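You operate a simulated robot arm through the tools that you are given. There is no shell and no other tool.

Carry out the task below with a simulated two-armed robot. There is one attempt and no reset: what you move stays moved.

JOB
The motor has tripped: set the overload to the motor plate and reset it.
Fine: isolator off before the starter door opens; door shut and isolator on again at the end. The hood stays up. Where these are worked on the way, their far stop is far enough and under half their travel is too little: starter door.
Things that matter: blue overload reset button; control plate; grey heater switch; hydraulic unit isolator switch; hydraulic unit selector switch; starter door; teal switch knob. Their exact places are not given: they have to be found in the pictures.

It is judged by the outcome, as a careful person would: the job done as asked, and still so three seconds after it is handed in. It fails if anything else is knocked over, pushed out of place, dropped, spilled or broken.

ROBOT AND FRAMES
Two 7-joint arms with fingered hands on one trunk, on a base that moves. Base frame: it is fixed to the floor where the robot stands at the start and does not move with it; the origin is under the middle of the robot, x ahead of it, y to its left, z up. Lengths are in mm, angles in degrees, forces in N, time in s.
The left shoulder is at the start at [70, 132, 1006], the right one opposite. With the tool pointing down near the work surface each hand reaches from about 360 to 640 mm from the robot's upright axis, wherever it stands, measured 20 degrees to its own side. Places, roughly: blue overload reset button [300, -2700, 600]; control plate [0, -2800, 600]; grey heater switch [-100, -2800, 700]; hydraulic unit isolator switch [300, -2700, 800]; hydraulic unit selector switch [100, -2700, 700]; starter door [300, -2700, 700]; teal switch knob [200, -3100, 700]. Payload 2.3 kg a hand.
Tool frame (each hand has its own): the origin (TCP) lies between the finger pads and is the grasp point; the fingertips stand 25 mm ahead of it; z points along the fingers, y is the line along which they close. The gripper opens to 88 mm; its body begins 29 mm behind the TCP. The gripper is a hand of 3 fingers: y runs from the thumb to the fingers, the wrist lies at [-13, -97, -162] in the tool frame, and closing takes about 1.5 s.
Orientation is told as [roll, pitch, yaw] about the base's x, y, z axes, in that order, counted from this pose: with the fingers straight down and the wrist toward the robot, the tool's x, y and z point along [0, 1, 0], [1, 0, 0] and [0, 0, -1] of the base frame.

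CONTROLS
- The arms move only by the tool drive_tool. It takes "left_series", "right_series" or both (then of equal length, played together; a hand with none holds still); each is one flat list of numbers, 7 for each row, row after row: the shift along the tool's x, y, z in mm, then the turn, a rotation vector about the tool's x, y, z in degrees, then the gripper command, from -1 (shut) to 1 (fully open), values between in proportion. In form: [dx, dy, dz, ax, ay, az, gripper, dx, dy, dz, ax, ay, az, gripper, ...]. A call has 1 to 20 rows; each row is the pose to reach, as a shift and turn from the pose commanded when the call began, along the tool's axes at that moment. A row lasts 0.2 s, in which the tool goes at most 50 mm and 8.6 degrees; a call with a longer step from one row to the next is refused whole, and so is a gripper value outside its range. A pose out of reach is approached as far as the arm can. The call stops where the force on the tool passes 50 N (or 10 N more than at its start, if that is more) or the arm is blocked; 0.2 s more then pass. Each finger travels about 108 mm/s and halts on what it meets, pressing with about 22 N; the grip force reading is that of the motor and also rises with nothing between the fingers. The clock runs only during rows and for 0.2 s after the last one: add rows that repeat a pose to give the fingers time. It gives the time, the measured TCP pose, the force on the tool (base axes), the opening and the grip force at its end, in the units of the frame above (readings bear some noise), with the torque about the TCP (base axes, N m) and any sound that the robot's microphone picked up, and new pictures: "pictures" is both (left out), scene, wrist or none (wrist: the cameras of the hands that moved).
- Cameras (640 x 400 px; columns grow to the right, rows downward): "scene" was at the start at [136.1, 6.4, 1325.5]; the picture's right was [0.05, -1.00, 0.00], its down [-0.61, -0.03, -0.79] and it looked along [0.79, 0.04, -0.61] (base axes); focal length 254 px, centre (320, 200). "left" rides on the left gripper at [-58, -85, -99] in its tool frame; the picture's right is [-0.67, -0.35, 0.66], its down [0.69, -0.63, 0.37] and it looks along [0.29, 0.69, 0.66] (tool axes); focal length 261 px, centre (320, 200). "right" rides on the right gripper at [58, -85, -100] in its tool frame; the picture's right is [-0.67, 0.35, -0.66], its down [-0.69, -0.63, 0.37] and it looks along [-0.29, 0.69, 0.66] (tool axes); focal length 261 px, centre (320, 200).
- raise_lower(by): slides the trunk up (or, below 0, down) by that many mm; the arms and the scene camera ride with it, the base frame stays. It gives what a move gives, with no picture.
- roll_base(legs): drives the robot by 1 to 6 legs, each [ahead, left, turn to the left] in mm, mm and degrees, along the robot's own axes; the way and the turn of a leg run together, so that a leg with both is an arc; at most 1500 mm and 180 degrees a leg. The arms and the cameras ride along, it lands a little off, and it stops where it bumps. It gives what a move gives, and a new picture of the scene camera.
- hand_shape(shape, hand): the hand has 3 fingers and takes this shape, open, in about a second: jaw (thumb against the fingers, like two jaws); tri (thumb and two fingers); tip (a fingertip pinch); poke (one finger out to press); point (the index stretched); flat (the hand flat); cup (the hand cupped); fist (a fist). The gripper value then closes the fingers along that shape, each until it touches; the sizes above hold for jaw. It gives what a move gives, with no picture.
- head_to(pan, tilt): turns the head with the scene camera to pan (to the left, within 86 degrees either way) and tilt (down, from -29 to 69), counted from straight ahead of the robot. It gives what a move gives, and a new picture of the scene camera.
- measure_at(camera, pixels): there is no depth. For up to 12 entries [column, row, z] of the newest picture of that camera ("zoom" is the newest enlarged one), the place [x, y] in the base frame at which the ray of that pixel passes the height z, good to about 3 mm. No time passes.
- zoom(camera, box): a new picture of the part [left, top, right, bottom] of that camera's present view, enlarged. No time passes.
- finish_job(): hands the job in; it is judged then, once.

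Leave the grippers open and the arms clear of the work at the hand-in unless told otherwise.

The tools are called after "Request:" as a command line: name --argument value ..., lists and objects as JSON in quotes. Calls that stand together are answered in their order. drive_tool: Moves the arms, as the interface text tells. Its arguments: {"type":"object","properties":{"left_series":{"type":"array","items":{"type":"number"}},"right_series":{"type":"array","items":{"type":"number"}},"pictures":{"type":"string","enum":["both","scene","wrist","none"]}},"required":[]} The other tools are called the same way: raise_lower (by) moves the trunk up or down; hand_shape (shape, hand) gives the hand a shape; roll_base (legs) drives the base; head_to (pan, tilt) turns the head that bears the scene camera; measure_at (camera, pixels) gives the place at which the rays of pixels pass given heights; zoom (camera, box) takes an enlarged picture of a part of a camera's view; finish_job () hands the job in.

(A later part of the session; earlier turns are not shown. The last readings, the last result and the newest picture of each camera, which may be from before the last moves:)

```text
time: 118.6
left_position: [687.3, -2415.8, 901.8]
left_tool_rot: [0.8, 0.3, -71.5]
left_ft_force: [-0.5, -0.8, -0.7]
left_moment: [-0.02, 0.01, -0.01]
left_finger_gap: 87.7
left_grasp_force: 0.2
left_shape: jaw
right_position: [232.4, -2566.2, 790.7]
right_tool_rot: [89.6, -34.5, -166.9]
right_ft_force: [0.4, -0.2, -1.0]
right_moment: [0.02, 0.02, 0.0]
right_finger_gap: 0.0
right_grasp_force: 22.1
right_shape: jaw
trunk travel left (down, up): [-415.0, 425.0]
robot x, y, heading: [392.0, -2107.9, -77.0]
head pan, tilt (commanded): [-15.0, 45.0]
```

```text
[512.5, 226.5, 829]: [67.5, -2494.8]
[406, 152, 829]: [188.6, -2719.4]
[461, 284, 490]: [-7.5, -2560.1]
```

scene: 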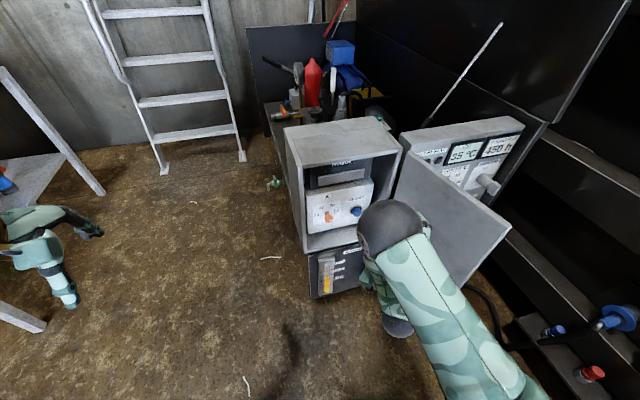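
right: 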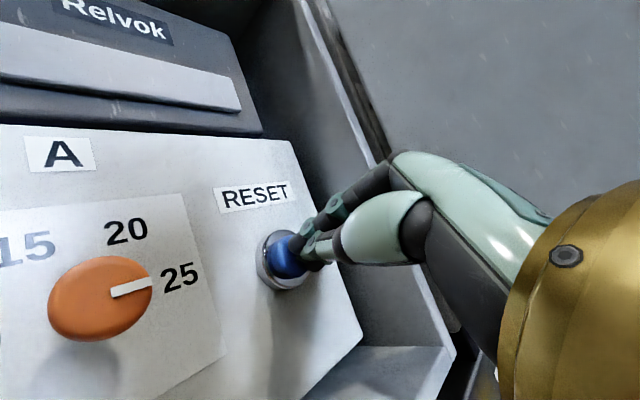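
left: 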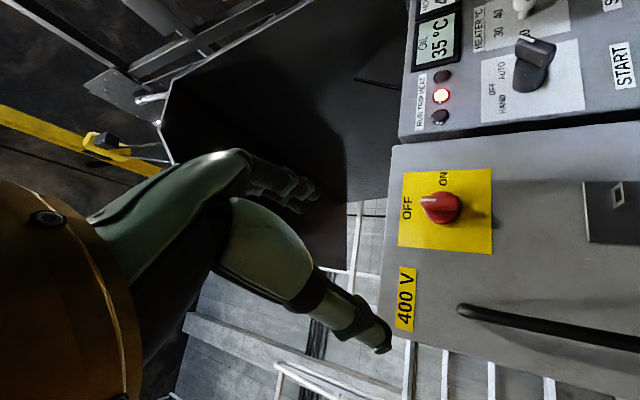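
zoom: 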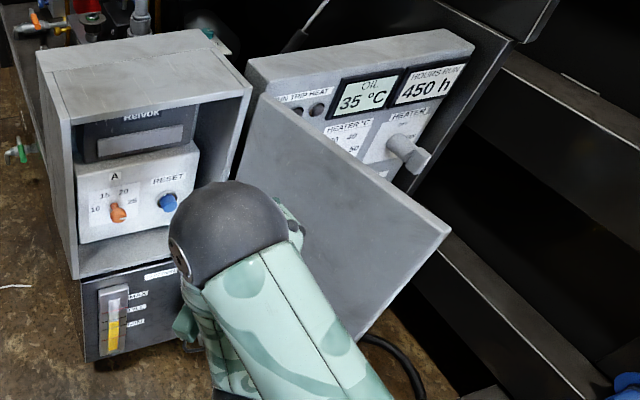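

Door is at ~104° with its free edge at ≈(67,-2495). To close it I must push from its outer (right) side: back the base 220 mm and shift right 150 mm first.

Request:
roll_base --legs '[[-220, 0, 0], [0, -150, 0]]'

Request:
head_to --pan -5 --tilt 42

```text
time: 121.3
left_position: [492.5, -2236.4, 901.7]
left_tool_rot: [0.8, 0.2, -71.5]
left_ft_force: [0.4, 0.1, -0.5]
left_moment: [0.02, 0.0, 0.0]
left_finger_gap: 87.9
left_grasp_force: 0.0
left_shape: jaw
right_position: [38.3, -2385.6, 791.2]
right_tool_rot: [89.5, -34.4, -166.9]
right_ft_force: [-0.1, 0.6, -0.1]
right_moment: [-0.01, 0.01, 0.01]
right_finger_gap: 0.0
right_grasp_force: 22.0
right_shape: jaw
trunk travel left (down, up): [-415.0, 425.0]
robot x, y, heading: [200.9, -1923.6, -77.1]
head pan, tilt (commanded): [-15.0, 45.0]
```

scene: 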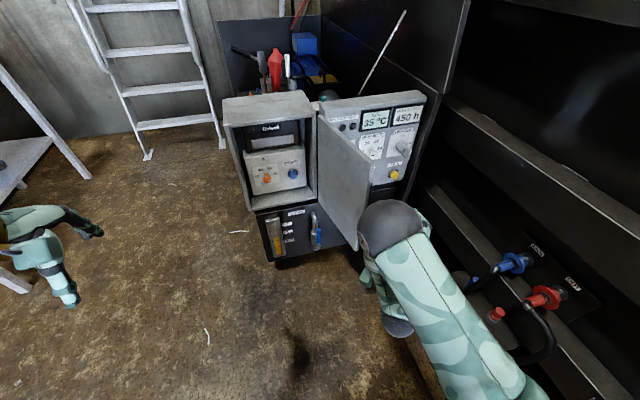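

```text
time: 122.0
left_position: [492.7, -2235.7, 900.7]
left_tool_rot: [0.8, 0.2, -71.5]
left_ft_force: [1.2, -0.3, -0.3]
left_moment: [0.02, 0.02, 0.02]
left_finger_gap: 88.0
left_grasp_force: 0.1
left_shape: jaw
right_position: [37.8, -2384.8, 791.5]
right_tool_rot: [89.5, -34.4, -167.1]
right_ft_force: [0.0, -0.5, 0.0]
right_moment: [0.02, 0.03, -0.02]
right_finger_gap: 0.0
right_grasp_force: 22.0
right_shape: jaw
trunk travel left (down, up): [-415.0, 425.0]
robot x, y, heading: [198.6, -1928.8, -76.9]
head pan, tilt (commanded): [-5.0, 42.0]
```

scene: 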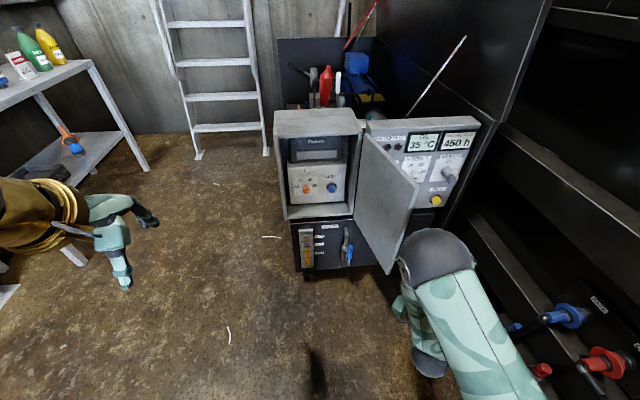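

Check the lamps, then roll the right hand back to thumb-down and move it right, to the outer side of the door's edge.

Request:
zoom --camera "scene" --box '[365, 110, 485, 215]'

Request:
drive_tool --right_series '[-5, 11, 0, 0, 0, -8, -1, -11, 22, 0, 0, 0, -16, -1, -16, 33, 0, 0, 0, -24, -1, -22, 44, 0, 0, 0, -32, -1, -27, 55, 0, 0, 0, -40, -1, -33, 66, 0, 0, 0, -48, -1, -38, 76, 0, 0, 0, -55.6, -1]' --pictures "scene"

```text
3.81 times, centred on (425, 162) of scene
```

zoom: 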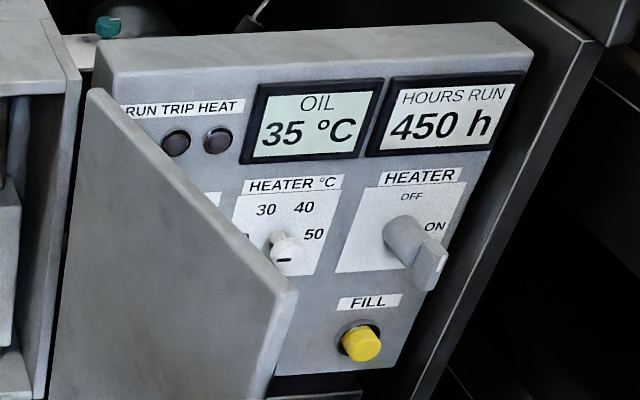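

```text
time: 123.6
left_position: [491.3, -2234.8, 902.0]
left_tool_rot: [0.8, 0.2, -71.6]
left_ft_force: [-0.2, 0.3, -0.1]
left_moment: [0.0, 0.01, 0.01]
left_finger_gap: 87.9
left_grasp_force: 0.1
left_shape: jaw
right_position: [-43.5, -2404.6, 802.2]
right_tool_rot: [-9.8, -89.6, -67.4]
right_ft_force: [0.2, -0.6, 0.6]
right_moment: [0.0, -0.02, 0.01]
right_finger_gap: 0.1
right_grasp_force: 21.8
right_shape: jaw
trunk travel left (down, up): [-415.0, 425.0]
robot x, y, heading: [203.4, -1926.5, -76.9]
head pan, tilt (commanded): [-5.0, 42.0]
```

scene: 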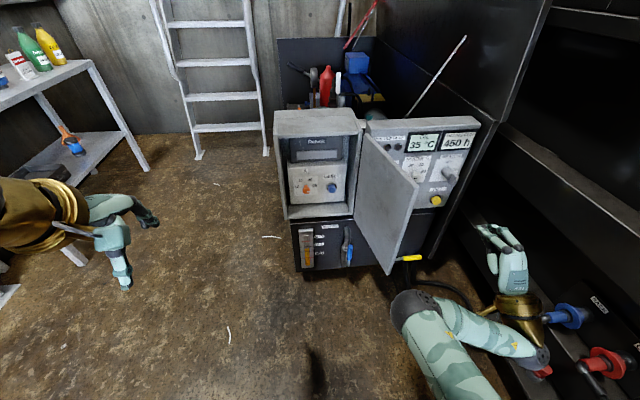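

TRIP lamp is out. Now drive the base forward 107 mm so the hand comes alongside the outer face of the door.

Request:
roll_base --legs '[[107, 0, 0]]'

Request:
drive_tool --right_series '[0, 0, 20, 0, 0, 0, -1, 0, 0, 40, 0, 0, 0, -1]' --pictures "both"

Request:
zoom --camera "scene" --box '[340, 110, 540, 310]'

```text
time: 124.8
left_position: [517.1, -2338.8, 901.5]
left_tool_rot: [0.7, 0.2, -71.4]
left_ft_force: [-0.2, 0.0, -0.4]
left_moment: [0.01, 0.0, 0.02]
left_finger_gap: 88.1
left_grasp_force: 0.0
left_shape: jaw
right_position: [-21.4, -2507.4, 801.8]
right_tool_rot: [3.8, -89.7, -81.0]
right_ft_force: [-0.4, 0.2, 0.4]
right_moment: [0.02, 0.02, 0.04]
right_finger_gap: 0.0
right_grasp_force: 22.3
right_shape: jaw
trunk travel left (down, up): [-415.0, 425.0]
robot x, y, heading: [223.9, -2029.8, -76.8]
head pan, tilt (commanded): [-5.0, 42.0]
```

scene: 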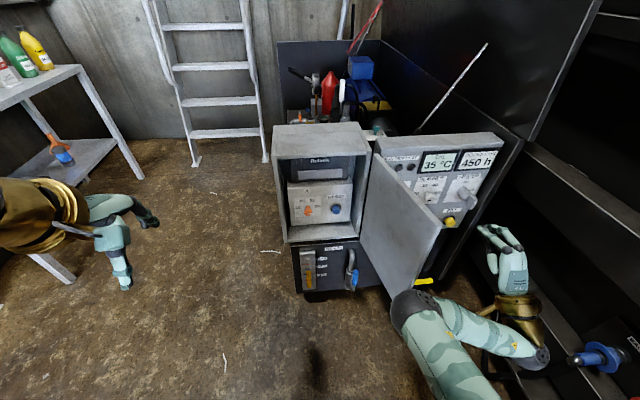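

```text
time: 125.4
left_position: [516.1, -2338.3, 901.4]
left_tool_rot: [0.7, 0.2, -71.5]
left_ft_force: [0.3, -0.7, -0.2]
left_moment: [-0.01, 0.0, 0.02]
left_finger_gap: 88.2
left_grasp_force: 0.1
left_shape: jaw
right_position: [-12.1, -2547.5, 801.9]
right_tool_rot: [3.6, -89.6, -80.7]
right_ft_force: [-0.6, 0.1, -0.3]
right_moment: [-0.02, 0.03, -0.02]
right_finger_gap: 0.0
right_grasp_force: 22.1
right_shape: jaw
trunk travel left (down, up): [-415.0, 425.0]
robot x, y, heading: [224.2, -2031.8, -76.9]
head pan, tilt (commanded): [-5.0, 42.0]
```

scene: 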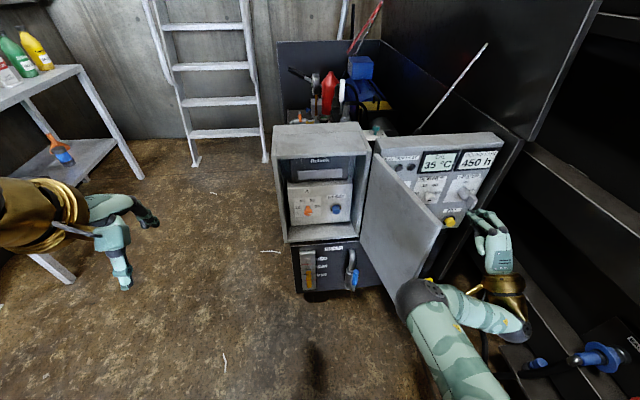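
right: 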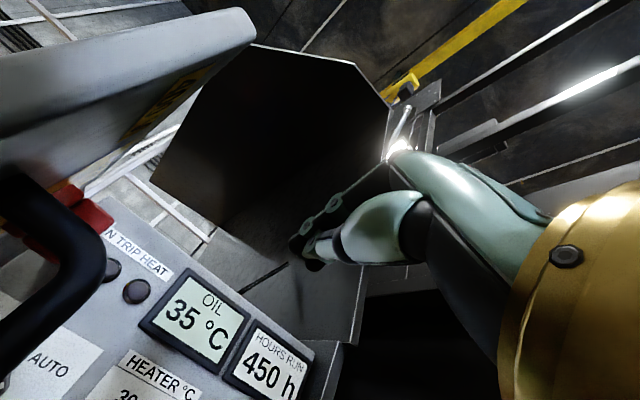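

```text
2.00 times, centred on (440, 210) of scene
```

zoom: 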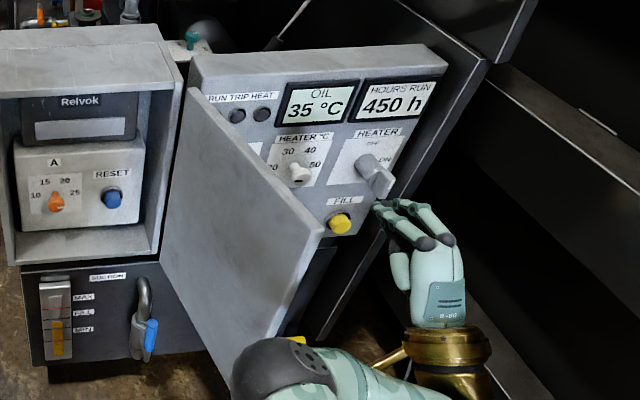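

The elbow is close to the door's free edge; rolling the hand −90° (wrist to the right) should swing the elbow out to the right.

Request:
drive_tool --right_series '[0, 0, 0, 0, 0, -8.2, -1, 0, 0, 0, 0, 0, -16.4, -1, 0, 0, 0, 0, 0, -24.6, -1, 0, 0, 0, 0, 0, -32.8, -1, 0, 0, 0, 0, 0, -41, -1, 0, 0, 0, 0, 0, -49.2, -1, 0, 0, 0, 0, 0, -57.4, -1, 0, 0, 0, 0, 0, -65.6, -1, 0, 0, 0, 0, 0, -73.8, -1, 0, 0, 0, 0, 0, -82, -1, 0, 0, 0, 0, 0, -90, -1]' --pictures "scene"

Request:
zoom --camera "scene" --box '[340, 110, 540, 310]'

```text
time: 127.8
left_position: [516.2, -2338.5, 902.2]
left_tool_rot: [0.8, 0.1, -71.6]
left_ft_force: [0.3, -0.2, -0.2]
left_moment: [0.02, -0.01, 0.01]
left_finger_gap: 88.0
left_grasp_force: 0.1
left_shape: jaw
right_position: [-12.1, -2546.8, 802.7]
right_tool_rot: [-89.7, 0.1, 12.8]
right_ft_force: [0.2, 0.3, 0.7]
right_moment: [-0.03, 0.0, 0.03]
right_finger_gap: 0.3
right_grasp_force: 22.1
right_shape: jaw
trunk travel left (down, up): [-415.0, 425.0]
robot x, y, heading: [222.8, -2032.0, -77.1]
head pan, tilt (commanded): [-5.0, 42.0]
```

scene: 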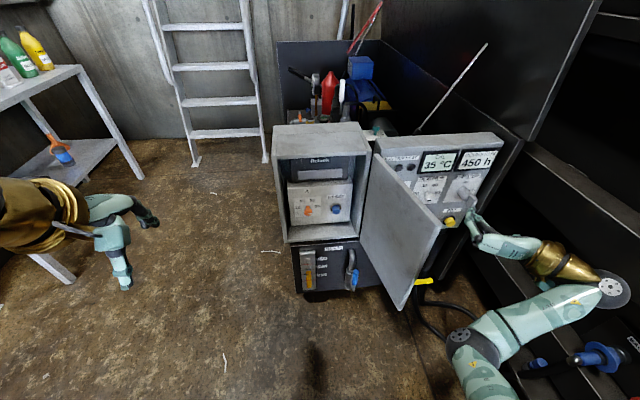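

```text
2.00 times, centred on (440, 210) of scene
```

zoom: 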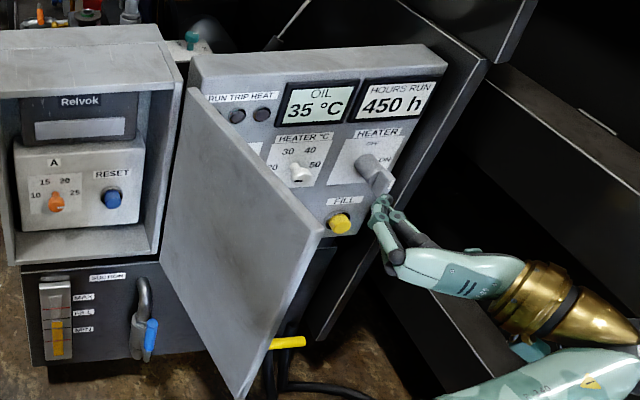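

The elbow has swung clear to the right. Now push left with the finger side against the door's outer face near its edge, following the closing arc down to about 60°.

Request:
drive_tool --right_series '[0, 20.5, 0, 0, 0, 0, -1, 0, 40.5, 0, 0, 0, 0, -1, 0, 60.5, 0, 0, 0, 0, -1, 0, 80.5, 0, 0, 0, 0, -1, 0, 97.5, -4, 0, 0, 0, -1, 0, 114.5, -8, 0, 0, 0, -1, 0, 131.5, -12, 0, 0, 0, -1, 0, 150.5, -12, 0, 0, 0, -1, 0, 169.5, -11, 0, 0, 0, -1, 0, 188, -10, 0, 0, 0, -1, 0, 204.5, -4, 0, 0, 0, -1, 0, 220.5, 5, 0, 0, 0, -1, 0, 237, 15, 0, 0, 0, -1]' --pictures "both"

Request:
zoom --camera "scene" --box '[270, 110, 470, 310]'

```text
time: 130.6
left_position: [516.4, -2338.7, 901.0]
left_tool_rot: [0.8, 0.3, -71.4]
left_ft_force: [-0.3, -0.3, -0.2]
left_moment: [0.05, 0.01, -0.02]
left_finger_gap: 87.8
left_grasp_force: 0.0
left_shape: jaw
right_position: [173.7, -2526.9, 797.0]
right_tool_rot: [-89.4, 3.2, 11.1]
right_ft_force: [0.1, -0.2, 0.2]
right_moment: [0.03, -0.01, 0.03]
right_finger_gap: 0.1
right_grasp_force: 22.1
right_shape: jaw
right hand out of reach, approached as far as the arm can: row 11, 12, 13
trunk travel left (down, up): [-415.0, 425.0]
robot x, y, heading: [222.5, -2026.4, -77.3]
head pan, tilt (commanded): [-5.0, 42.0]
```

scene: 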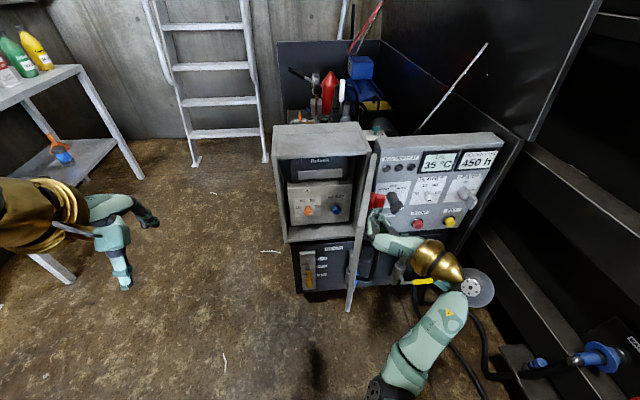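
right: 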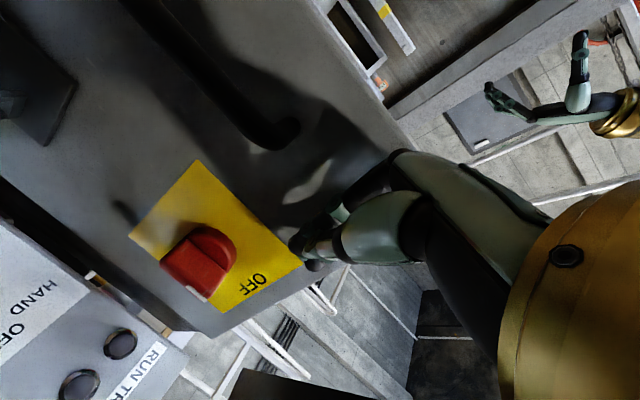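

```text
2.00 times, centred on (370, 210) of scene
```

zoom: 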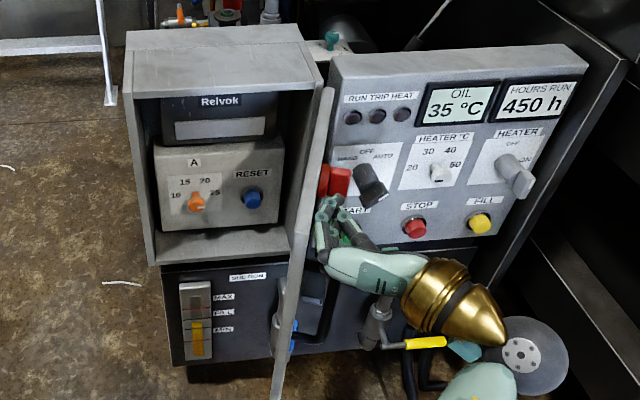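

Door is at ~75–80° now; the arm hit a joint limit in this posture. I'll use the base to carry the push on: first left 50, then forward/left in small legs.

Request:
roll_base --legs '[[-5, 50, 0], [32, 38, 0]]'

Request:
zoom --camera "scene" --box '[250, 110, 450, 310]'

```text
time: 132.0
left_position: [607.7, -2346.9, 901.5]
left_tool_rot: [0.8, 0.2, -71.5]
left_ft_force: [0.2, -0.5, -0.4]
left_moment: [0.0, 0.01, 0.0]
left_finger_gap: 87.7
left_grasp_force: 0.1
left_shape: jaw
right_position: [266.0, -2532.5, 800.6]
right_tool_rot: [-90.0, 2.5, 11.1]
right_ft_force: [0.2, 0.0, -0.2]
right_moment: [-0.04, 0.0, -0.04]
right_finger_gap: 0.0
right_grasp_force: 22.0
right_shape: jaw
trunk travel left (down, up): [-415.0, 425.0]
robot x, y, heading: [315.8, -2035.4, -77.4]
head pan, tilt (commanded): [-5.0, 42.0]
```

scene: 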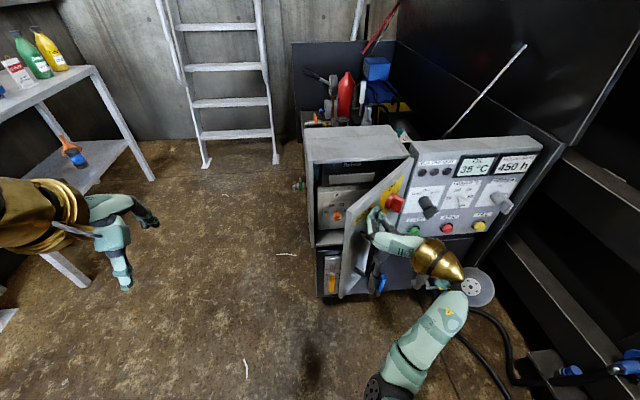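

```text
2.00 times, centred on (350, 210) of scene
```

zoom: 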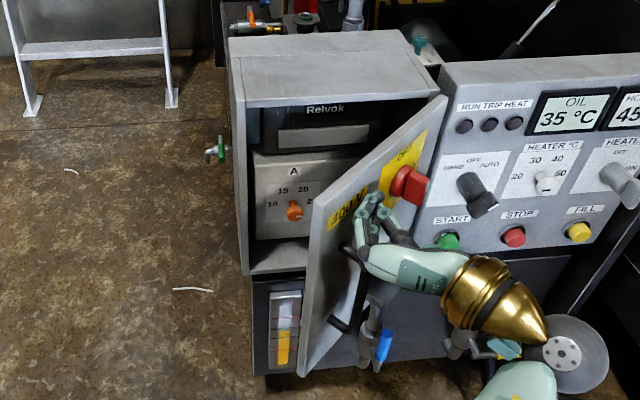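

Door now ~45°, fingertips are on the flat area above the handle. Two more small base legs to bring it to ~17°.

Request:
roll_base --legs '[[40, 31, 0], [38, 23, 0]]'

Request:
zoom --camera "scene" --box '[270, 110, 470, 310]'

```text
time: 133.4
left_position: [677.9, -2409.7, 901.6]
left_tool_rot: [0.8, 0.2, -71.5]
left_ft_force: [-0.9, -0.2, -0.5]
left_moment: [0.01, -0.01, 0.0]
left_finger_gap: 87.9
left_grasp_force: 0.1
left_shape: jaw
right_position: [333.6, -2598.4, 800.3]
right_tool_rot: [-90.0, 3.0, 10.7]
right_ft_force: [-0.4, -0.7, -0.7]
right_moment: [0.03, 0.0, -0.01]
right_finger_gap: 0.0
right_grasp_force: 21.7
right_shape: jaw
trunk travel left (down, up): [-415.0, 425.0]
robot x, y, heading: [383.0, -2103.6, -76.9]
head pan, tilt (commanded): [-5.0, 42.0]
```

scene: 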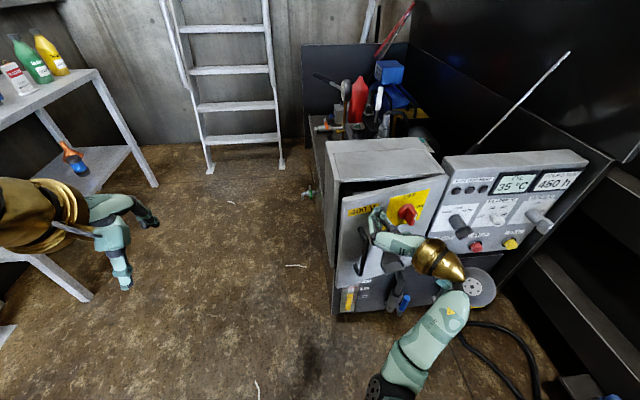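

```text
2.00 times, centred on (370, 210) of scene
```

zoom: 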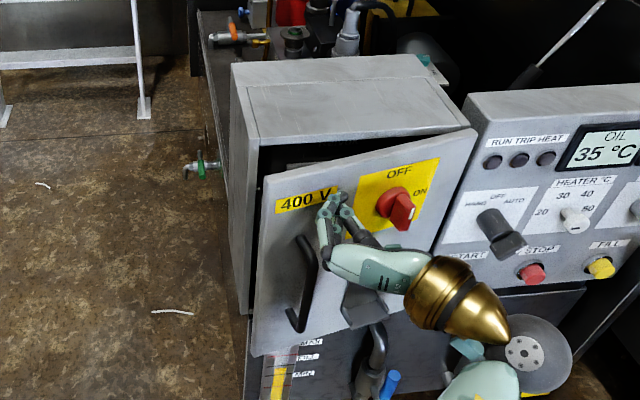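

Door ~15°. Finish closing with the arm: push forward ~55 mm plus a little to seat it.

Request:
drive_tool --right_series '[0, 4, 12, 0, 0, 0, -1, 0, 8, 24, 0, 0, 0, -1, 0, 12, 36, 0, 0, 0, -1, 0, 14, 46, 0, 0, 0, -1, 0, 15, 54, 0, 0, 0, -1, 0, 15, 60, 0, 0, 0, -1]' --pictures "both"

Request:
zoom --camera "scene" --box '[290, 110, 460, 280]'

```text
time: 134.8
left_position: [672.2, -2400.8, 905.5]
left_tool_rot: [0.8, -0.5, -71.7]
left_ft_force: [0.3, 0.4, -0.3]
left_moment: [0.0, -0.01, 0.01]
left_finger_gap: 87.8
left_grasp_force: 0.0
left_shape: jaw
right_position: [351.3, -2647.6, 803.6]
right_tool_rot: [-90.3, 3.4, 10.3]
right_ft_force: [-9.9, 44.7, -15.1]
right_moment: [0.45, 0.05, 0.05]
right_finger_gap: 0.0
right_grasp_force: 22.2
right_shape: jaw
trunk travel left (down, up): [-415.0, 425.0]
robot x, y, heading: [385.2, -2099.6, -77.3]
head pan, tilt (commanded): [-5.0, 42.0]
```

scene: 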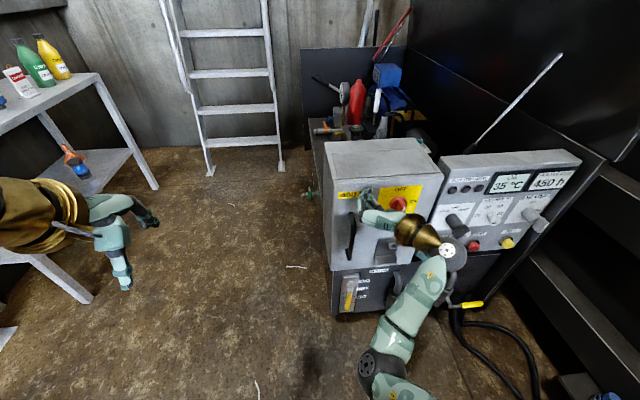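
right: 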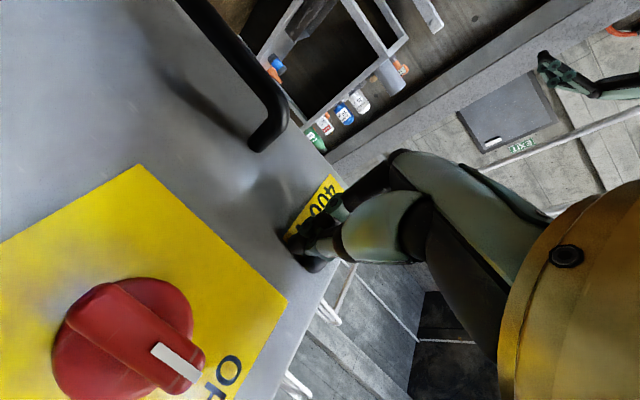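

```text
2.35 times, centred on (375, 195) of scene
```

zoom: 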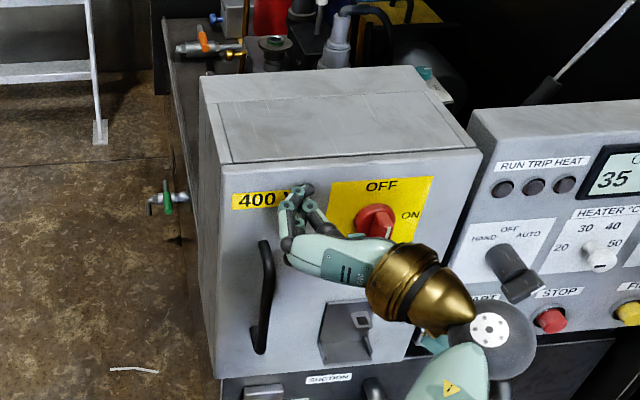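

Door is shut (pressing 45 N against the box). Back off and move in front of the isolator, opening the fingers, hand squared to the door.

Request:
drive_tool --right_series '[0, 0, -40, 0, 0, 0, -1, 0, 0, -82, 0, 0, 0, -1, 11, -20, -82, -0.7, 0, 0.9, 0, 22, -40, -82, -1.4, 0, 1.7, 1, 33, -60, -82, -2.1, 0, 2.6, 1, 44.3, -78.9, -82, -2.8, 0, 3.4, 1, 44.3, -78.9, -82, -2.8, 0, 3.4, 1]' --pictures "both"

Request:
zoom --camera "scene" --box '[290, 110, 460, 280]'

```text
time: 136.4
left_position: [678.0, -2410.3, 901.6]
left_tool_rot: [0.7, 0.1, -71.5]
left_ft_force: [0.1, 0.4, 0.4]
left_moment: [-0.01, -0.04, -0.02]
left_finger_gap: 87.6
left_grasp_force: 0.0
left_shape: jaw
right_position: [262.9, -2588.9, 760.9]
right_tool_rot: [-90.0, -0.4, 13.6]
right_ft_force: [-0.8, -0.5, -0.6]
right_moment: [-0.01, -0.01, 0.0]
right_finger_gap: 87.7
right_grasp_force: 0.0
right_shape: jaw
right hand out of reach, approached as far as the arm can: row 2
trunk travel left (down, up): [-415.0, 425.0]
robot x, y, heading: [381.8, -2102.1, -77.6]
head pan, tilt (commanded): [-5.0, 42.0]
```

scene: 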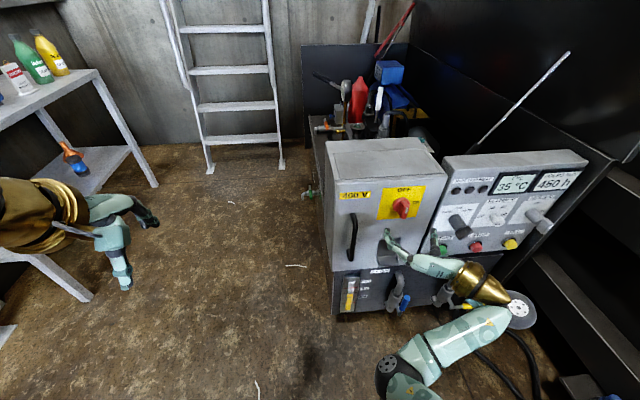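
right: 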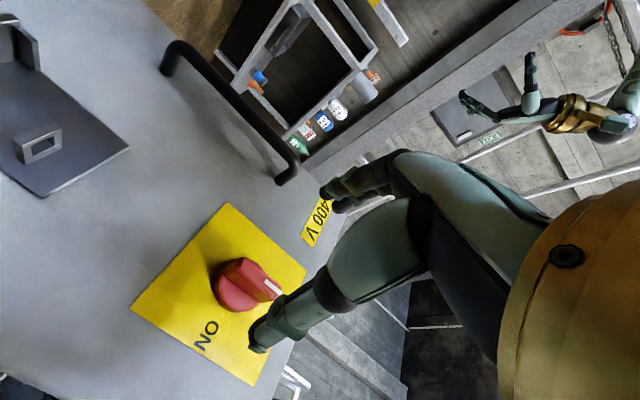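

```text
2.35 times, centred on (375, 195) of scene
```

zoom: 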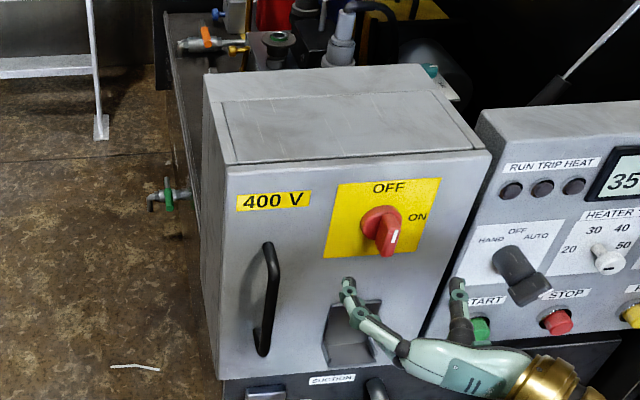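

Request:
zoom --camera "scene" --box '[370, 175, 430, 225]'

Request:
measure_at --camera "right" --pixels '[[271, 286, 765], [271, 286, 775], [228, 203, 750], [228, 203, 770], [306, 268, 800], [306, 268, 820]]'

```text
8.00 times, centred on (400, 200) of scene
```

zoom: 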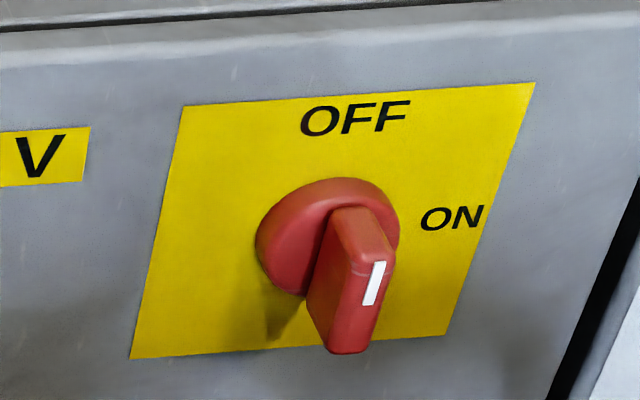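

```text
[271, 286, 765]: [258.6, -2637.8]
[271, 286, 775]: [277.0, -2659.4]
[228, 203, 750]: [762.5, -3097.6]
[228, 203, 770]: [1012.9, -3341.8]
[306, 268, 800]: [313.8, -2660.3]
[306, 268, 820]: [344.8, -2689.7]
```

Request:
measure_at --camera "zoom" --pixels '[[375, 283, 755], [375, 283, 775], [182, 106, 800], [182, 106, 820], [535, 83, 800], [535, 83, 820], [445, 335, 710], [445, 335, 725], [131, 359, 710], [131, 359, 725]]'

```text
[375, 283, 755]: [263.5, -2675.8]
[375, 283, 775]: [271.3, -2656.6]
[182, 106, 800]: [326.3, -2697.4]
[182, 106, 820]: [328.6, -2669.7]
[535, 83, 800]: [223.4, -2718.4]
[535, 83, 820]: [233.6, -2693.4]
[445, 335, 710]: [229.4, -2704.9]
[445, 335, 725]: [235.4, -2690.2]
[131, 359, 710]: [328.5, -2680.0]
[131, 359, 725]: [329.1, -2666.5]
```

Plate corners match their original spots (within ~2–3 mm), so the door is fully shut. Advance 60 mm onto the isolator bar and grip.

Request:
drive_tool --right_series '[-3, -5, 20, 0, 0, 0, 1, -3, -5, 40, 0, 0, 0, 1, -3, -5, 60, 0, 0, 0, 1]' --pictures "both"

Request:
zoom --camera "scene" --box '[360, 165, 440, 235]'

```text
time: 137.2
left_position: [678.2, -2411.5, 901.5]
left_tool_rot: [0.8, 0.2, -71.5]
left_ft_force: [0.1, 1.1, 0.0]
left_moment: [0.0, -0.03, 0.0]
left_finger_gap: 87.8
left_grasp_force: 0.0
left_shape: jaw
right_position: [271.9, -2649.4, 763.5]
right_tool_rot: [-89.9, -0.5, 13.6]
right_ft_force: [0.0, 0.2, -0.5]
right_moment: [-0.02, -0.04, 0.01]
right_finger_gap: 87.7
right_grasp_force: 0.1
right_shape: jaw
trunk travel left (down, up): [-415.0, 425.0]
robot x, y, heading: [384.2, -2104.2, -77.1]
head pan, tilt (commanded): [-5.0, 42.0]
```

scene: 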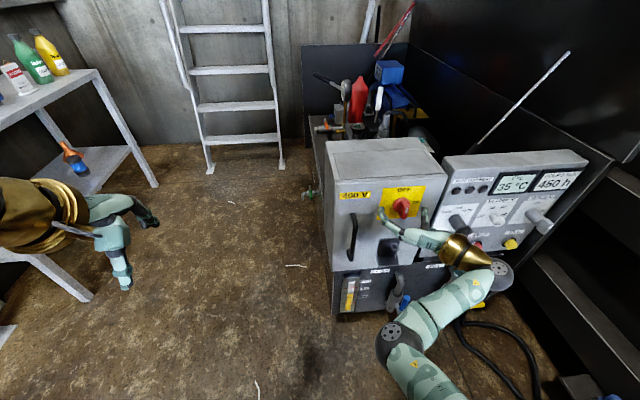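
right: 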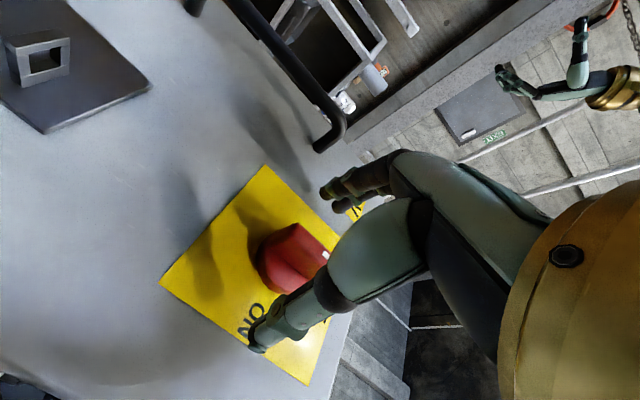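

```text
5.71 times, centred on (400, 200) of scene
```

zoom: 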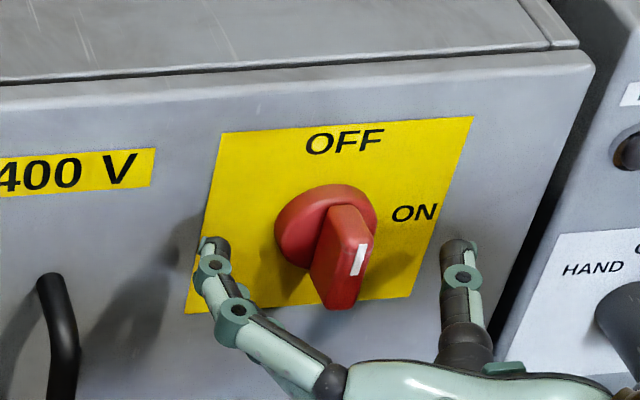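

Bar is centred between fingers and thumb. Close the grip.

Request:
drive_tool --right_series '[0, 0, 0, 0, 0, 0, -1, 0, 0, 0, 0, 0, 0, -1, 0, 0, 0, 0, 0, 0, -1, 0, 0, 0, 0, 0, 0, -1, 0, 0, 0, 0, 0, 0, -1, 0, 0, 0, 0, 0, 0, -1, 0, 0, 0, 0, 0, 0, -1, 0, 0, 0, 0, 0, 0, -1]' --pictures "scene"

Request:
zoom --camera "scene" --box '[360, 165, 440, 235]'

```text
time: 139.0
left_position: [677.6, -2411.4, 901.5]
left_tool_rot: [0.8, 0.2, -71.5]
left_ft_force: [0.1, -0.3, 0.5]
left_moment: [-0.04, 0.02, -0.02]
left_finger_gap: 88.0
left_grasp_force: 0.0
left_shape: jaw
right_position: [272.2, -2647.6, 762.8]
right_tool_rot: [-89.9, -0.3, 13.6]
right_ft_force: [-0.3, -2.3, 0.9]
right_moment: [-0.03, 0.01, -0.01]
right_finger_gap: 7.6
right_grasp_force: 21.5
right_shape: jaw
trunk travel left (down, up): [-415.0, 425.0]
robot x, y, heading: [381.5, -2103.5, -77.4]
head pan, tilt (commanded): [-5.0, 42.0]
```

scene: 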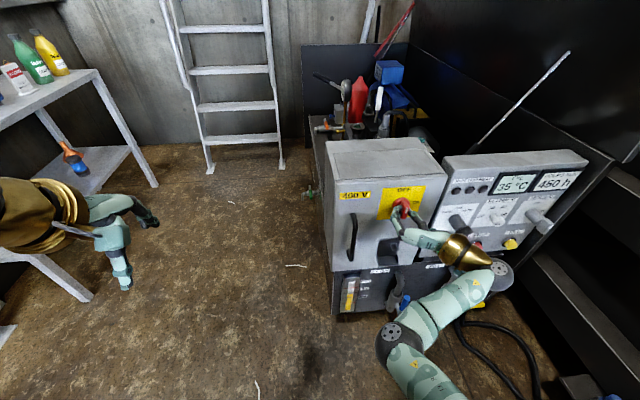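

```text
5.71 times, centred on (400, 200) of scene
```

zoom: 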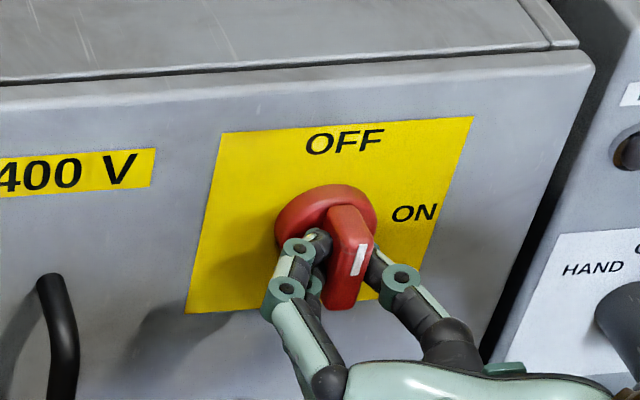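

Gripped (gap 7.6). Twist clockwise 100° toward ON.

Request:
drive_tool --right_series '[0, 0, 0, 0, 0, 8.4, -1, 0, 0, 0, 0, 0, 16.8, -1, 0, 0, 0, 0, 0, 25.2, -1, 0, 0, 0, 0, 0, 33.6, -1, 0, 0, 0, 0, 0, 42, -1, 0, 0, 0, 0, 0, 50.4, -1, 0, 0, 0, 0, 0, 58.8, -1, 0, 0, 0, 0, 0, 67.2, -1, 0, 0, 0, 0, 0, 75.6, -1, 0, 0, 0, 0, 0, 84, -1, 0, 0, 0, 0, 0, 92.4, -1, 0, 0, 0, 0, 0, 100, -1]' --pictures "both"

Request:
zoom --camera "scene" --box '[360, 165, 440, 235]'

Request:
zoom --camera "right" --box '[180, 180, 420, 330]'

```text
time: 141.6
left_position: [679.2, -2408.0, 901.1]
left_tool_rot: [0.7, 0.2, -71.5]
left_ft_force: [0.0, 0.3, -0.3]
left_moment: [-0.01, -0.03, -0.02]
left_finger_gap: 88.0
left_grasp_force: 0.1
left_shape: jaw
right_position: [273.8, -2648.0, 765.4]
right_tool_rot: [90.6, -79.6, -167.0]
right_ft_force: [5.1, -7.0, 12.4]
right_moment: [-0.35, 0.0, 0.09]
right_finger_gap: 7.6
right_grasp_force: 22.0
right_shape: jaw
trunk travel left (down, up): [-415.0, 425.0]
robot x, y, heading: [381.8, -2098.6, -77.4]
head pan, tilt (commanded): [-5.0, 42.0]
```

scene: 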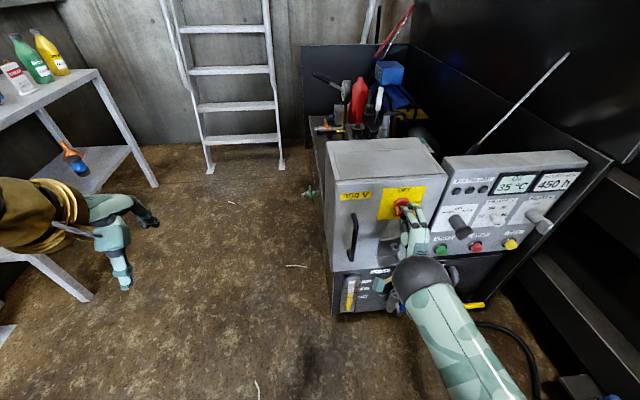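
right: 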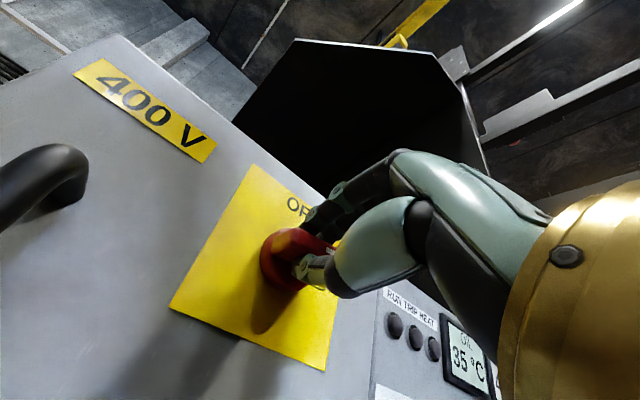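

```text
5.71 times, centred on (400, 200) of scene
```

zoom: 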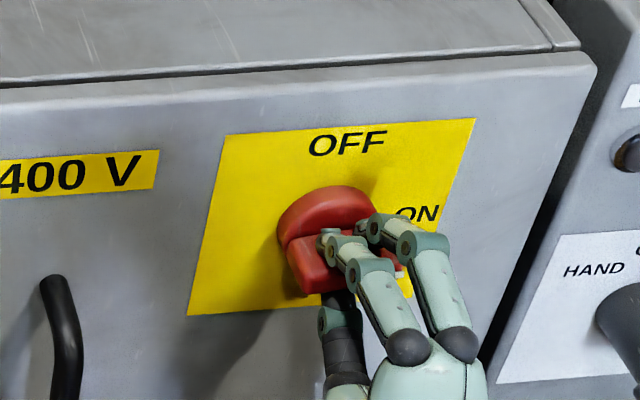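

```text
2.67 times, centred on (300, 255) of right
```

zoom: 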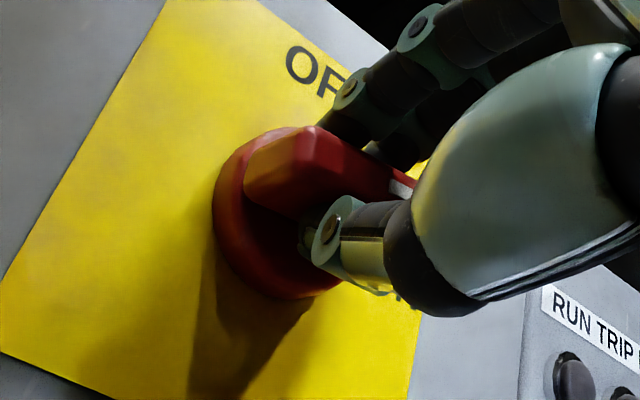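

Almost there; add 16° to take up the slip and reach the ON stop.

Request:
drive_tool --right_series '[0, 0, 0, 0, 0, 6, -1, 0, 0, 0, 0, 0, 12, -1, 0, 0, 0, 0, 0, 16, -1, 0, 0, 0, 0, 0, 16, -1]' --pictures "both"

Request:
zoom --camera "scene" --box '[375, 175, 425, 215]'

Request:
zoom --camera "right" --box '[180, 180, 420, 330]'

```text
time: 142.6
left_position: [678.1, -2408.3, 901.5]
left_tool_rot: [0.5, 0.1, -71.6]
left_ft_force: [0.1, 0.0, 0.0]
left_moment: [-0.02, -0.02, -0.02]
left_finger_gap: 88.0
left_grasp_force: 0.0
left_shape: jaw
right_position: [275.2, -2646.3, 765.0]
right_tool_rot: [90.2, -63.6, -166.5]
right_ft_force: [6.1, -6.6, 16.2]
right_moment: [-0.48, 0.17, 0.06]
right_finger_gap: 7.4
right_grasp_force: 22.1
right_shape: jaw
trunk travel left (down, up): [-415.0, 425.0]
robot x, y, heading: [384.6, -2099.5, -77.2]
head pan, tilt (commanded): [-5.0, 42.0]
```

scene: 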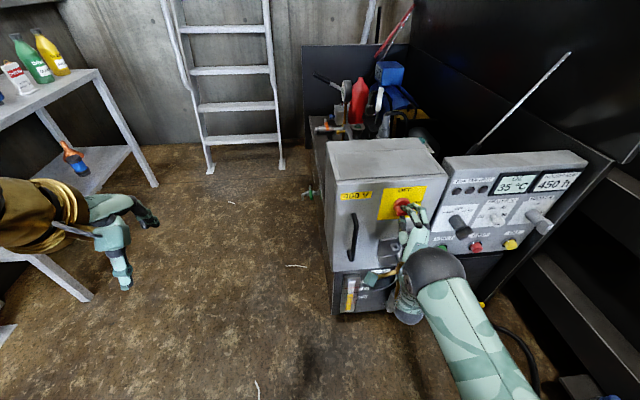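
right: 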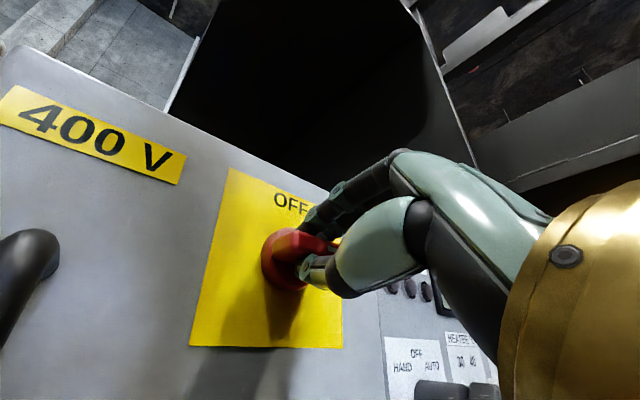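

```text
10.00 times, centred on (400, 195) of scene
```

zoom: 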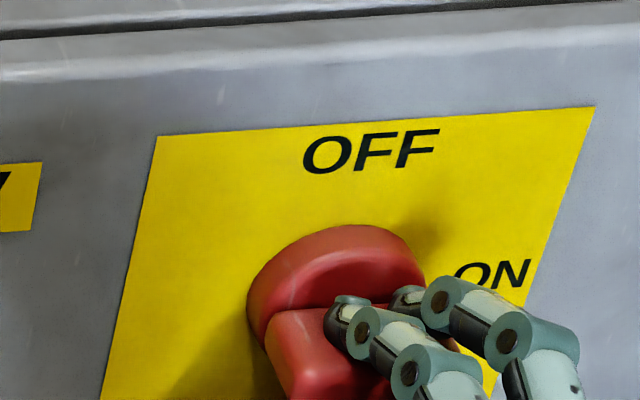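

```text
2.67 times, centred on (300, 255) of right
```

zoom: 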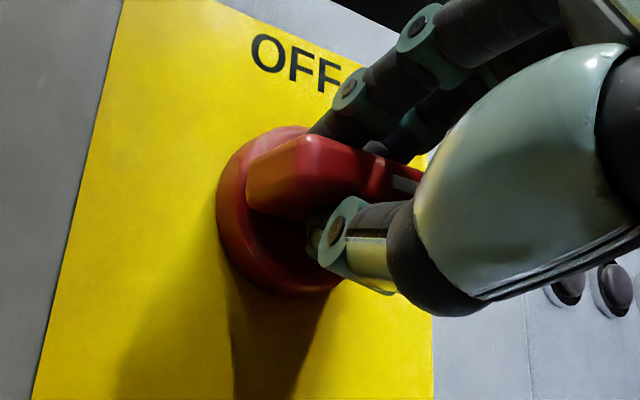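

The bar looks ~4° short of level. Add another 9°.

Request:
drive_tool --right_series '[0, 0, 0, 0, 0, 5, -1, 0, 0, 0, 0, 0, 10, -1, 0, 0, 0, 0, 0, 10, -1]' --pictures "scene"

Request:
zoom --camera "scene" --box '[375, 185, 425, 225]'

```text
time: 143.4
left_position: [680.8, -2408.0, 901.7]
left_tool_rot: [0.5, 0.1, -71.6]
left_ft_force: [-0.3, 0.4, 0.1]
left_moment: [0.0, -0.02, -0.01]
left_finger_gap: 88.3
left_grasp_force: 0.0
left_shape: jaw
right_position: [276.0, -2647.2, 765.6]
right_tool_rot: [90.3, -53.8, -166.6]
right_ft_force: [7.8, -6.9, 19.0]
right_moment: [-0.64, 0.26, 0.09]
right_finger_gap: 7.4
right_grasp_force: 22.0
right_shape: jaw
trunk travel left (down, up): [-415.0, 425.0]
robot x, y, heading: [386.1, -2102.7, -77.1]
head pan, tilt (commanded): [-5.0, 42.0]
```

scene: 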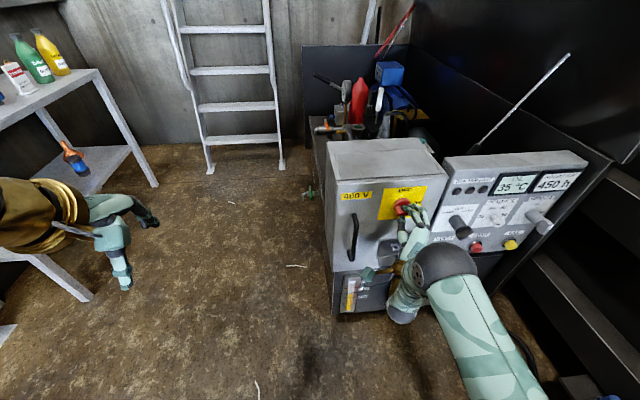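

```text
10.00 times, centred on (400, 205) of scene
```

zoom: 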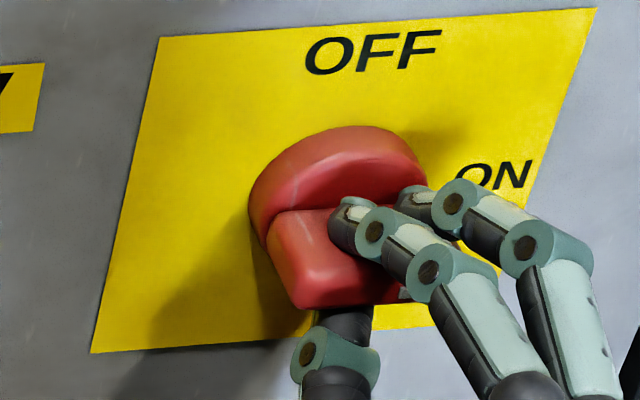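

The bar is level and the torque is rising (at its stop). Release and back off to verify.

Request:
drive_tool --right_series '[0, 0, 0, 0, 0, 0, 1, 0, 0, 0, 0, 0, 0, 1, 0, 0, 0, 0, 0, 0, 1, 0, 0, 0, 0, 0, 0, 1, 0, 0, 0, 0, 0, 0, 1, 0, 0, 0, 0, 0, 0, 1, 0, 0, -40, 0, 0, 0, 1, 0, 0, -80, 0, 0, 0, 1, 0, 0, -120, 0, 0, 0, 1]' --pictures "both"

Request:
zoom --camera "scene" --box '[375, 175, 425, 215]'

Request:
zoom --camera "scene" --box '[420, 140, 600, 270]'

```text
time: 145.4
left_position: [677.0, -2410.4, 901.4]
left_tool_rot: [0.7, 0.3, -71.6]
left_ft_force: [-0.3, -1.0, 0.1]
left_moment: [0.01, 0.01, 0.0]
left_finger_gap: 88.0
left_grasp_force: 0.1
left_shape: jaw
right_position: [231.7, -2561.2, 764.6]
right_tool_rot: [89.9, -53.5, -166.4]
right_ft_force: [0.4, 0.1, 0.4]
right_moment: [0.0, 0.01, -0.01]
right_finger_gap: 87.4
right_grasp_force: 0.3
right_shape: jaw
right hand out of reach, approached as far as the arm can: row 9
trunk travel left (down, up): [-415.0, 425.0]
robot x, y, heading: [383.2, -2101.8, -77.4]
head pan, tilt (commanded): [-5.0, 42.0]
```

scene: 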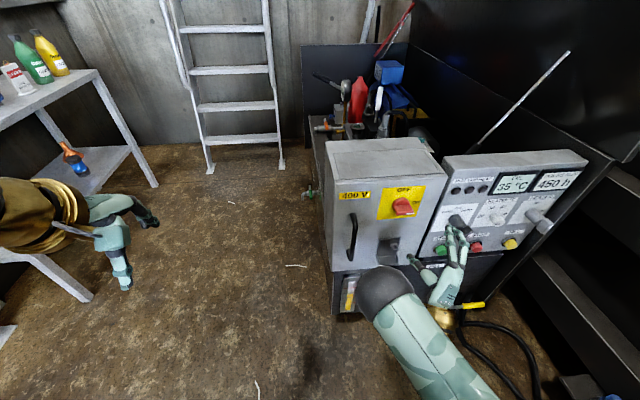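
right: 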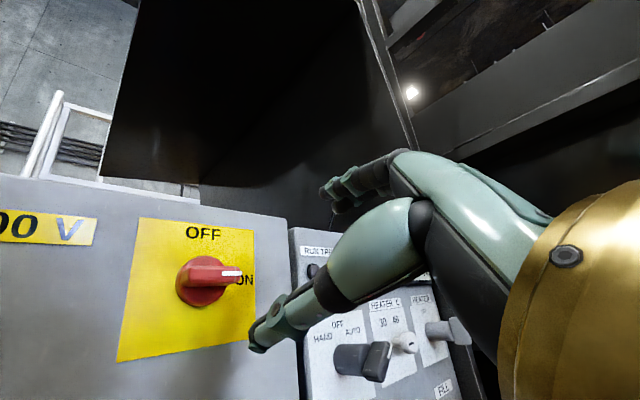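

```text
10.00 times, centred on (400, 195) of scene
```

zoom: 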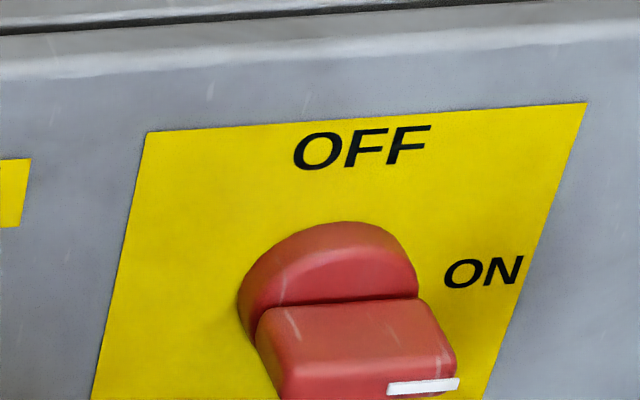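

```text
3.08 times, centred on (510, 205) of scene
```

zoom: 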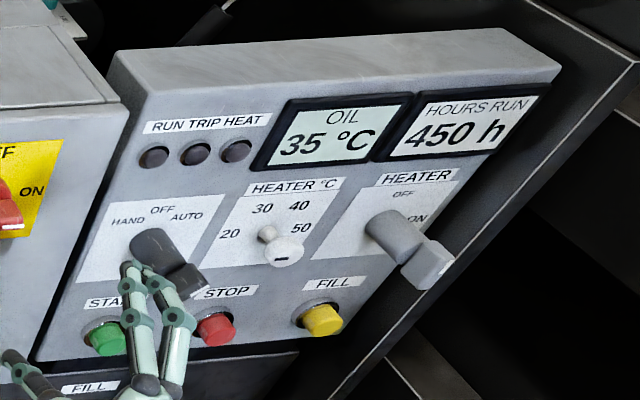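

Isolator points to ON, but let me check its angle more exactly from the wrist camera.

Request:
zoom --camera "right" --box '[100, 205, 290, 370]'

Request:
zoom --camera "scene" --box '[370, 180, 430, 225]'

```text
2.42 times, centred on (195, 288) of right
```

zoom: 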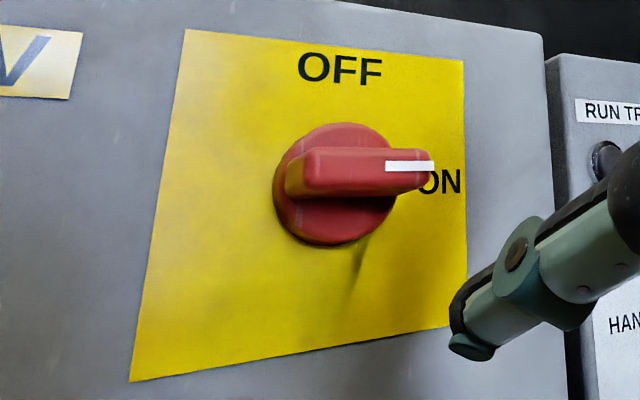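

```text
8.89 times, centred on (400, 202) of scene
```

zoom: 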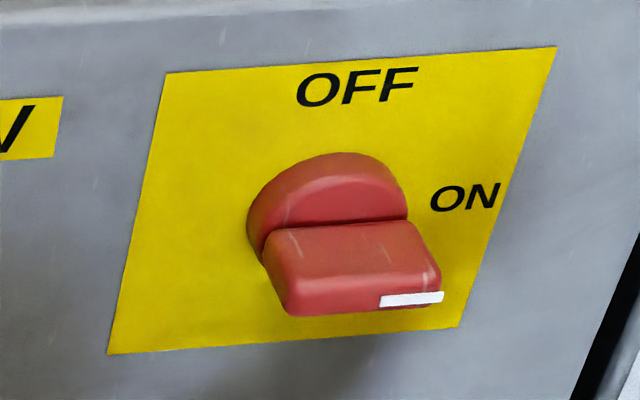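

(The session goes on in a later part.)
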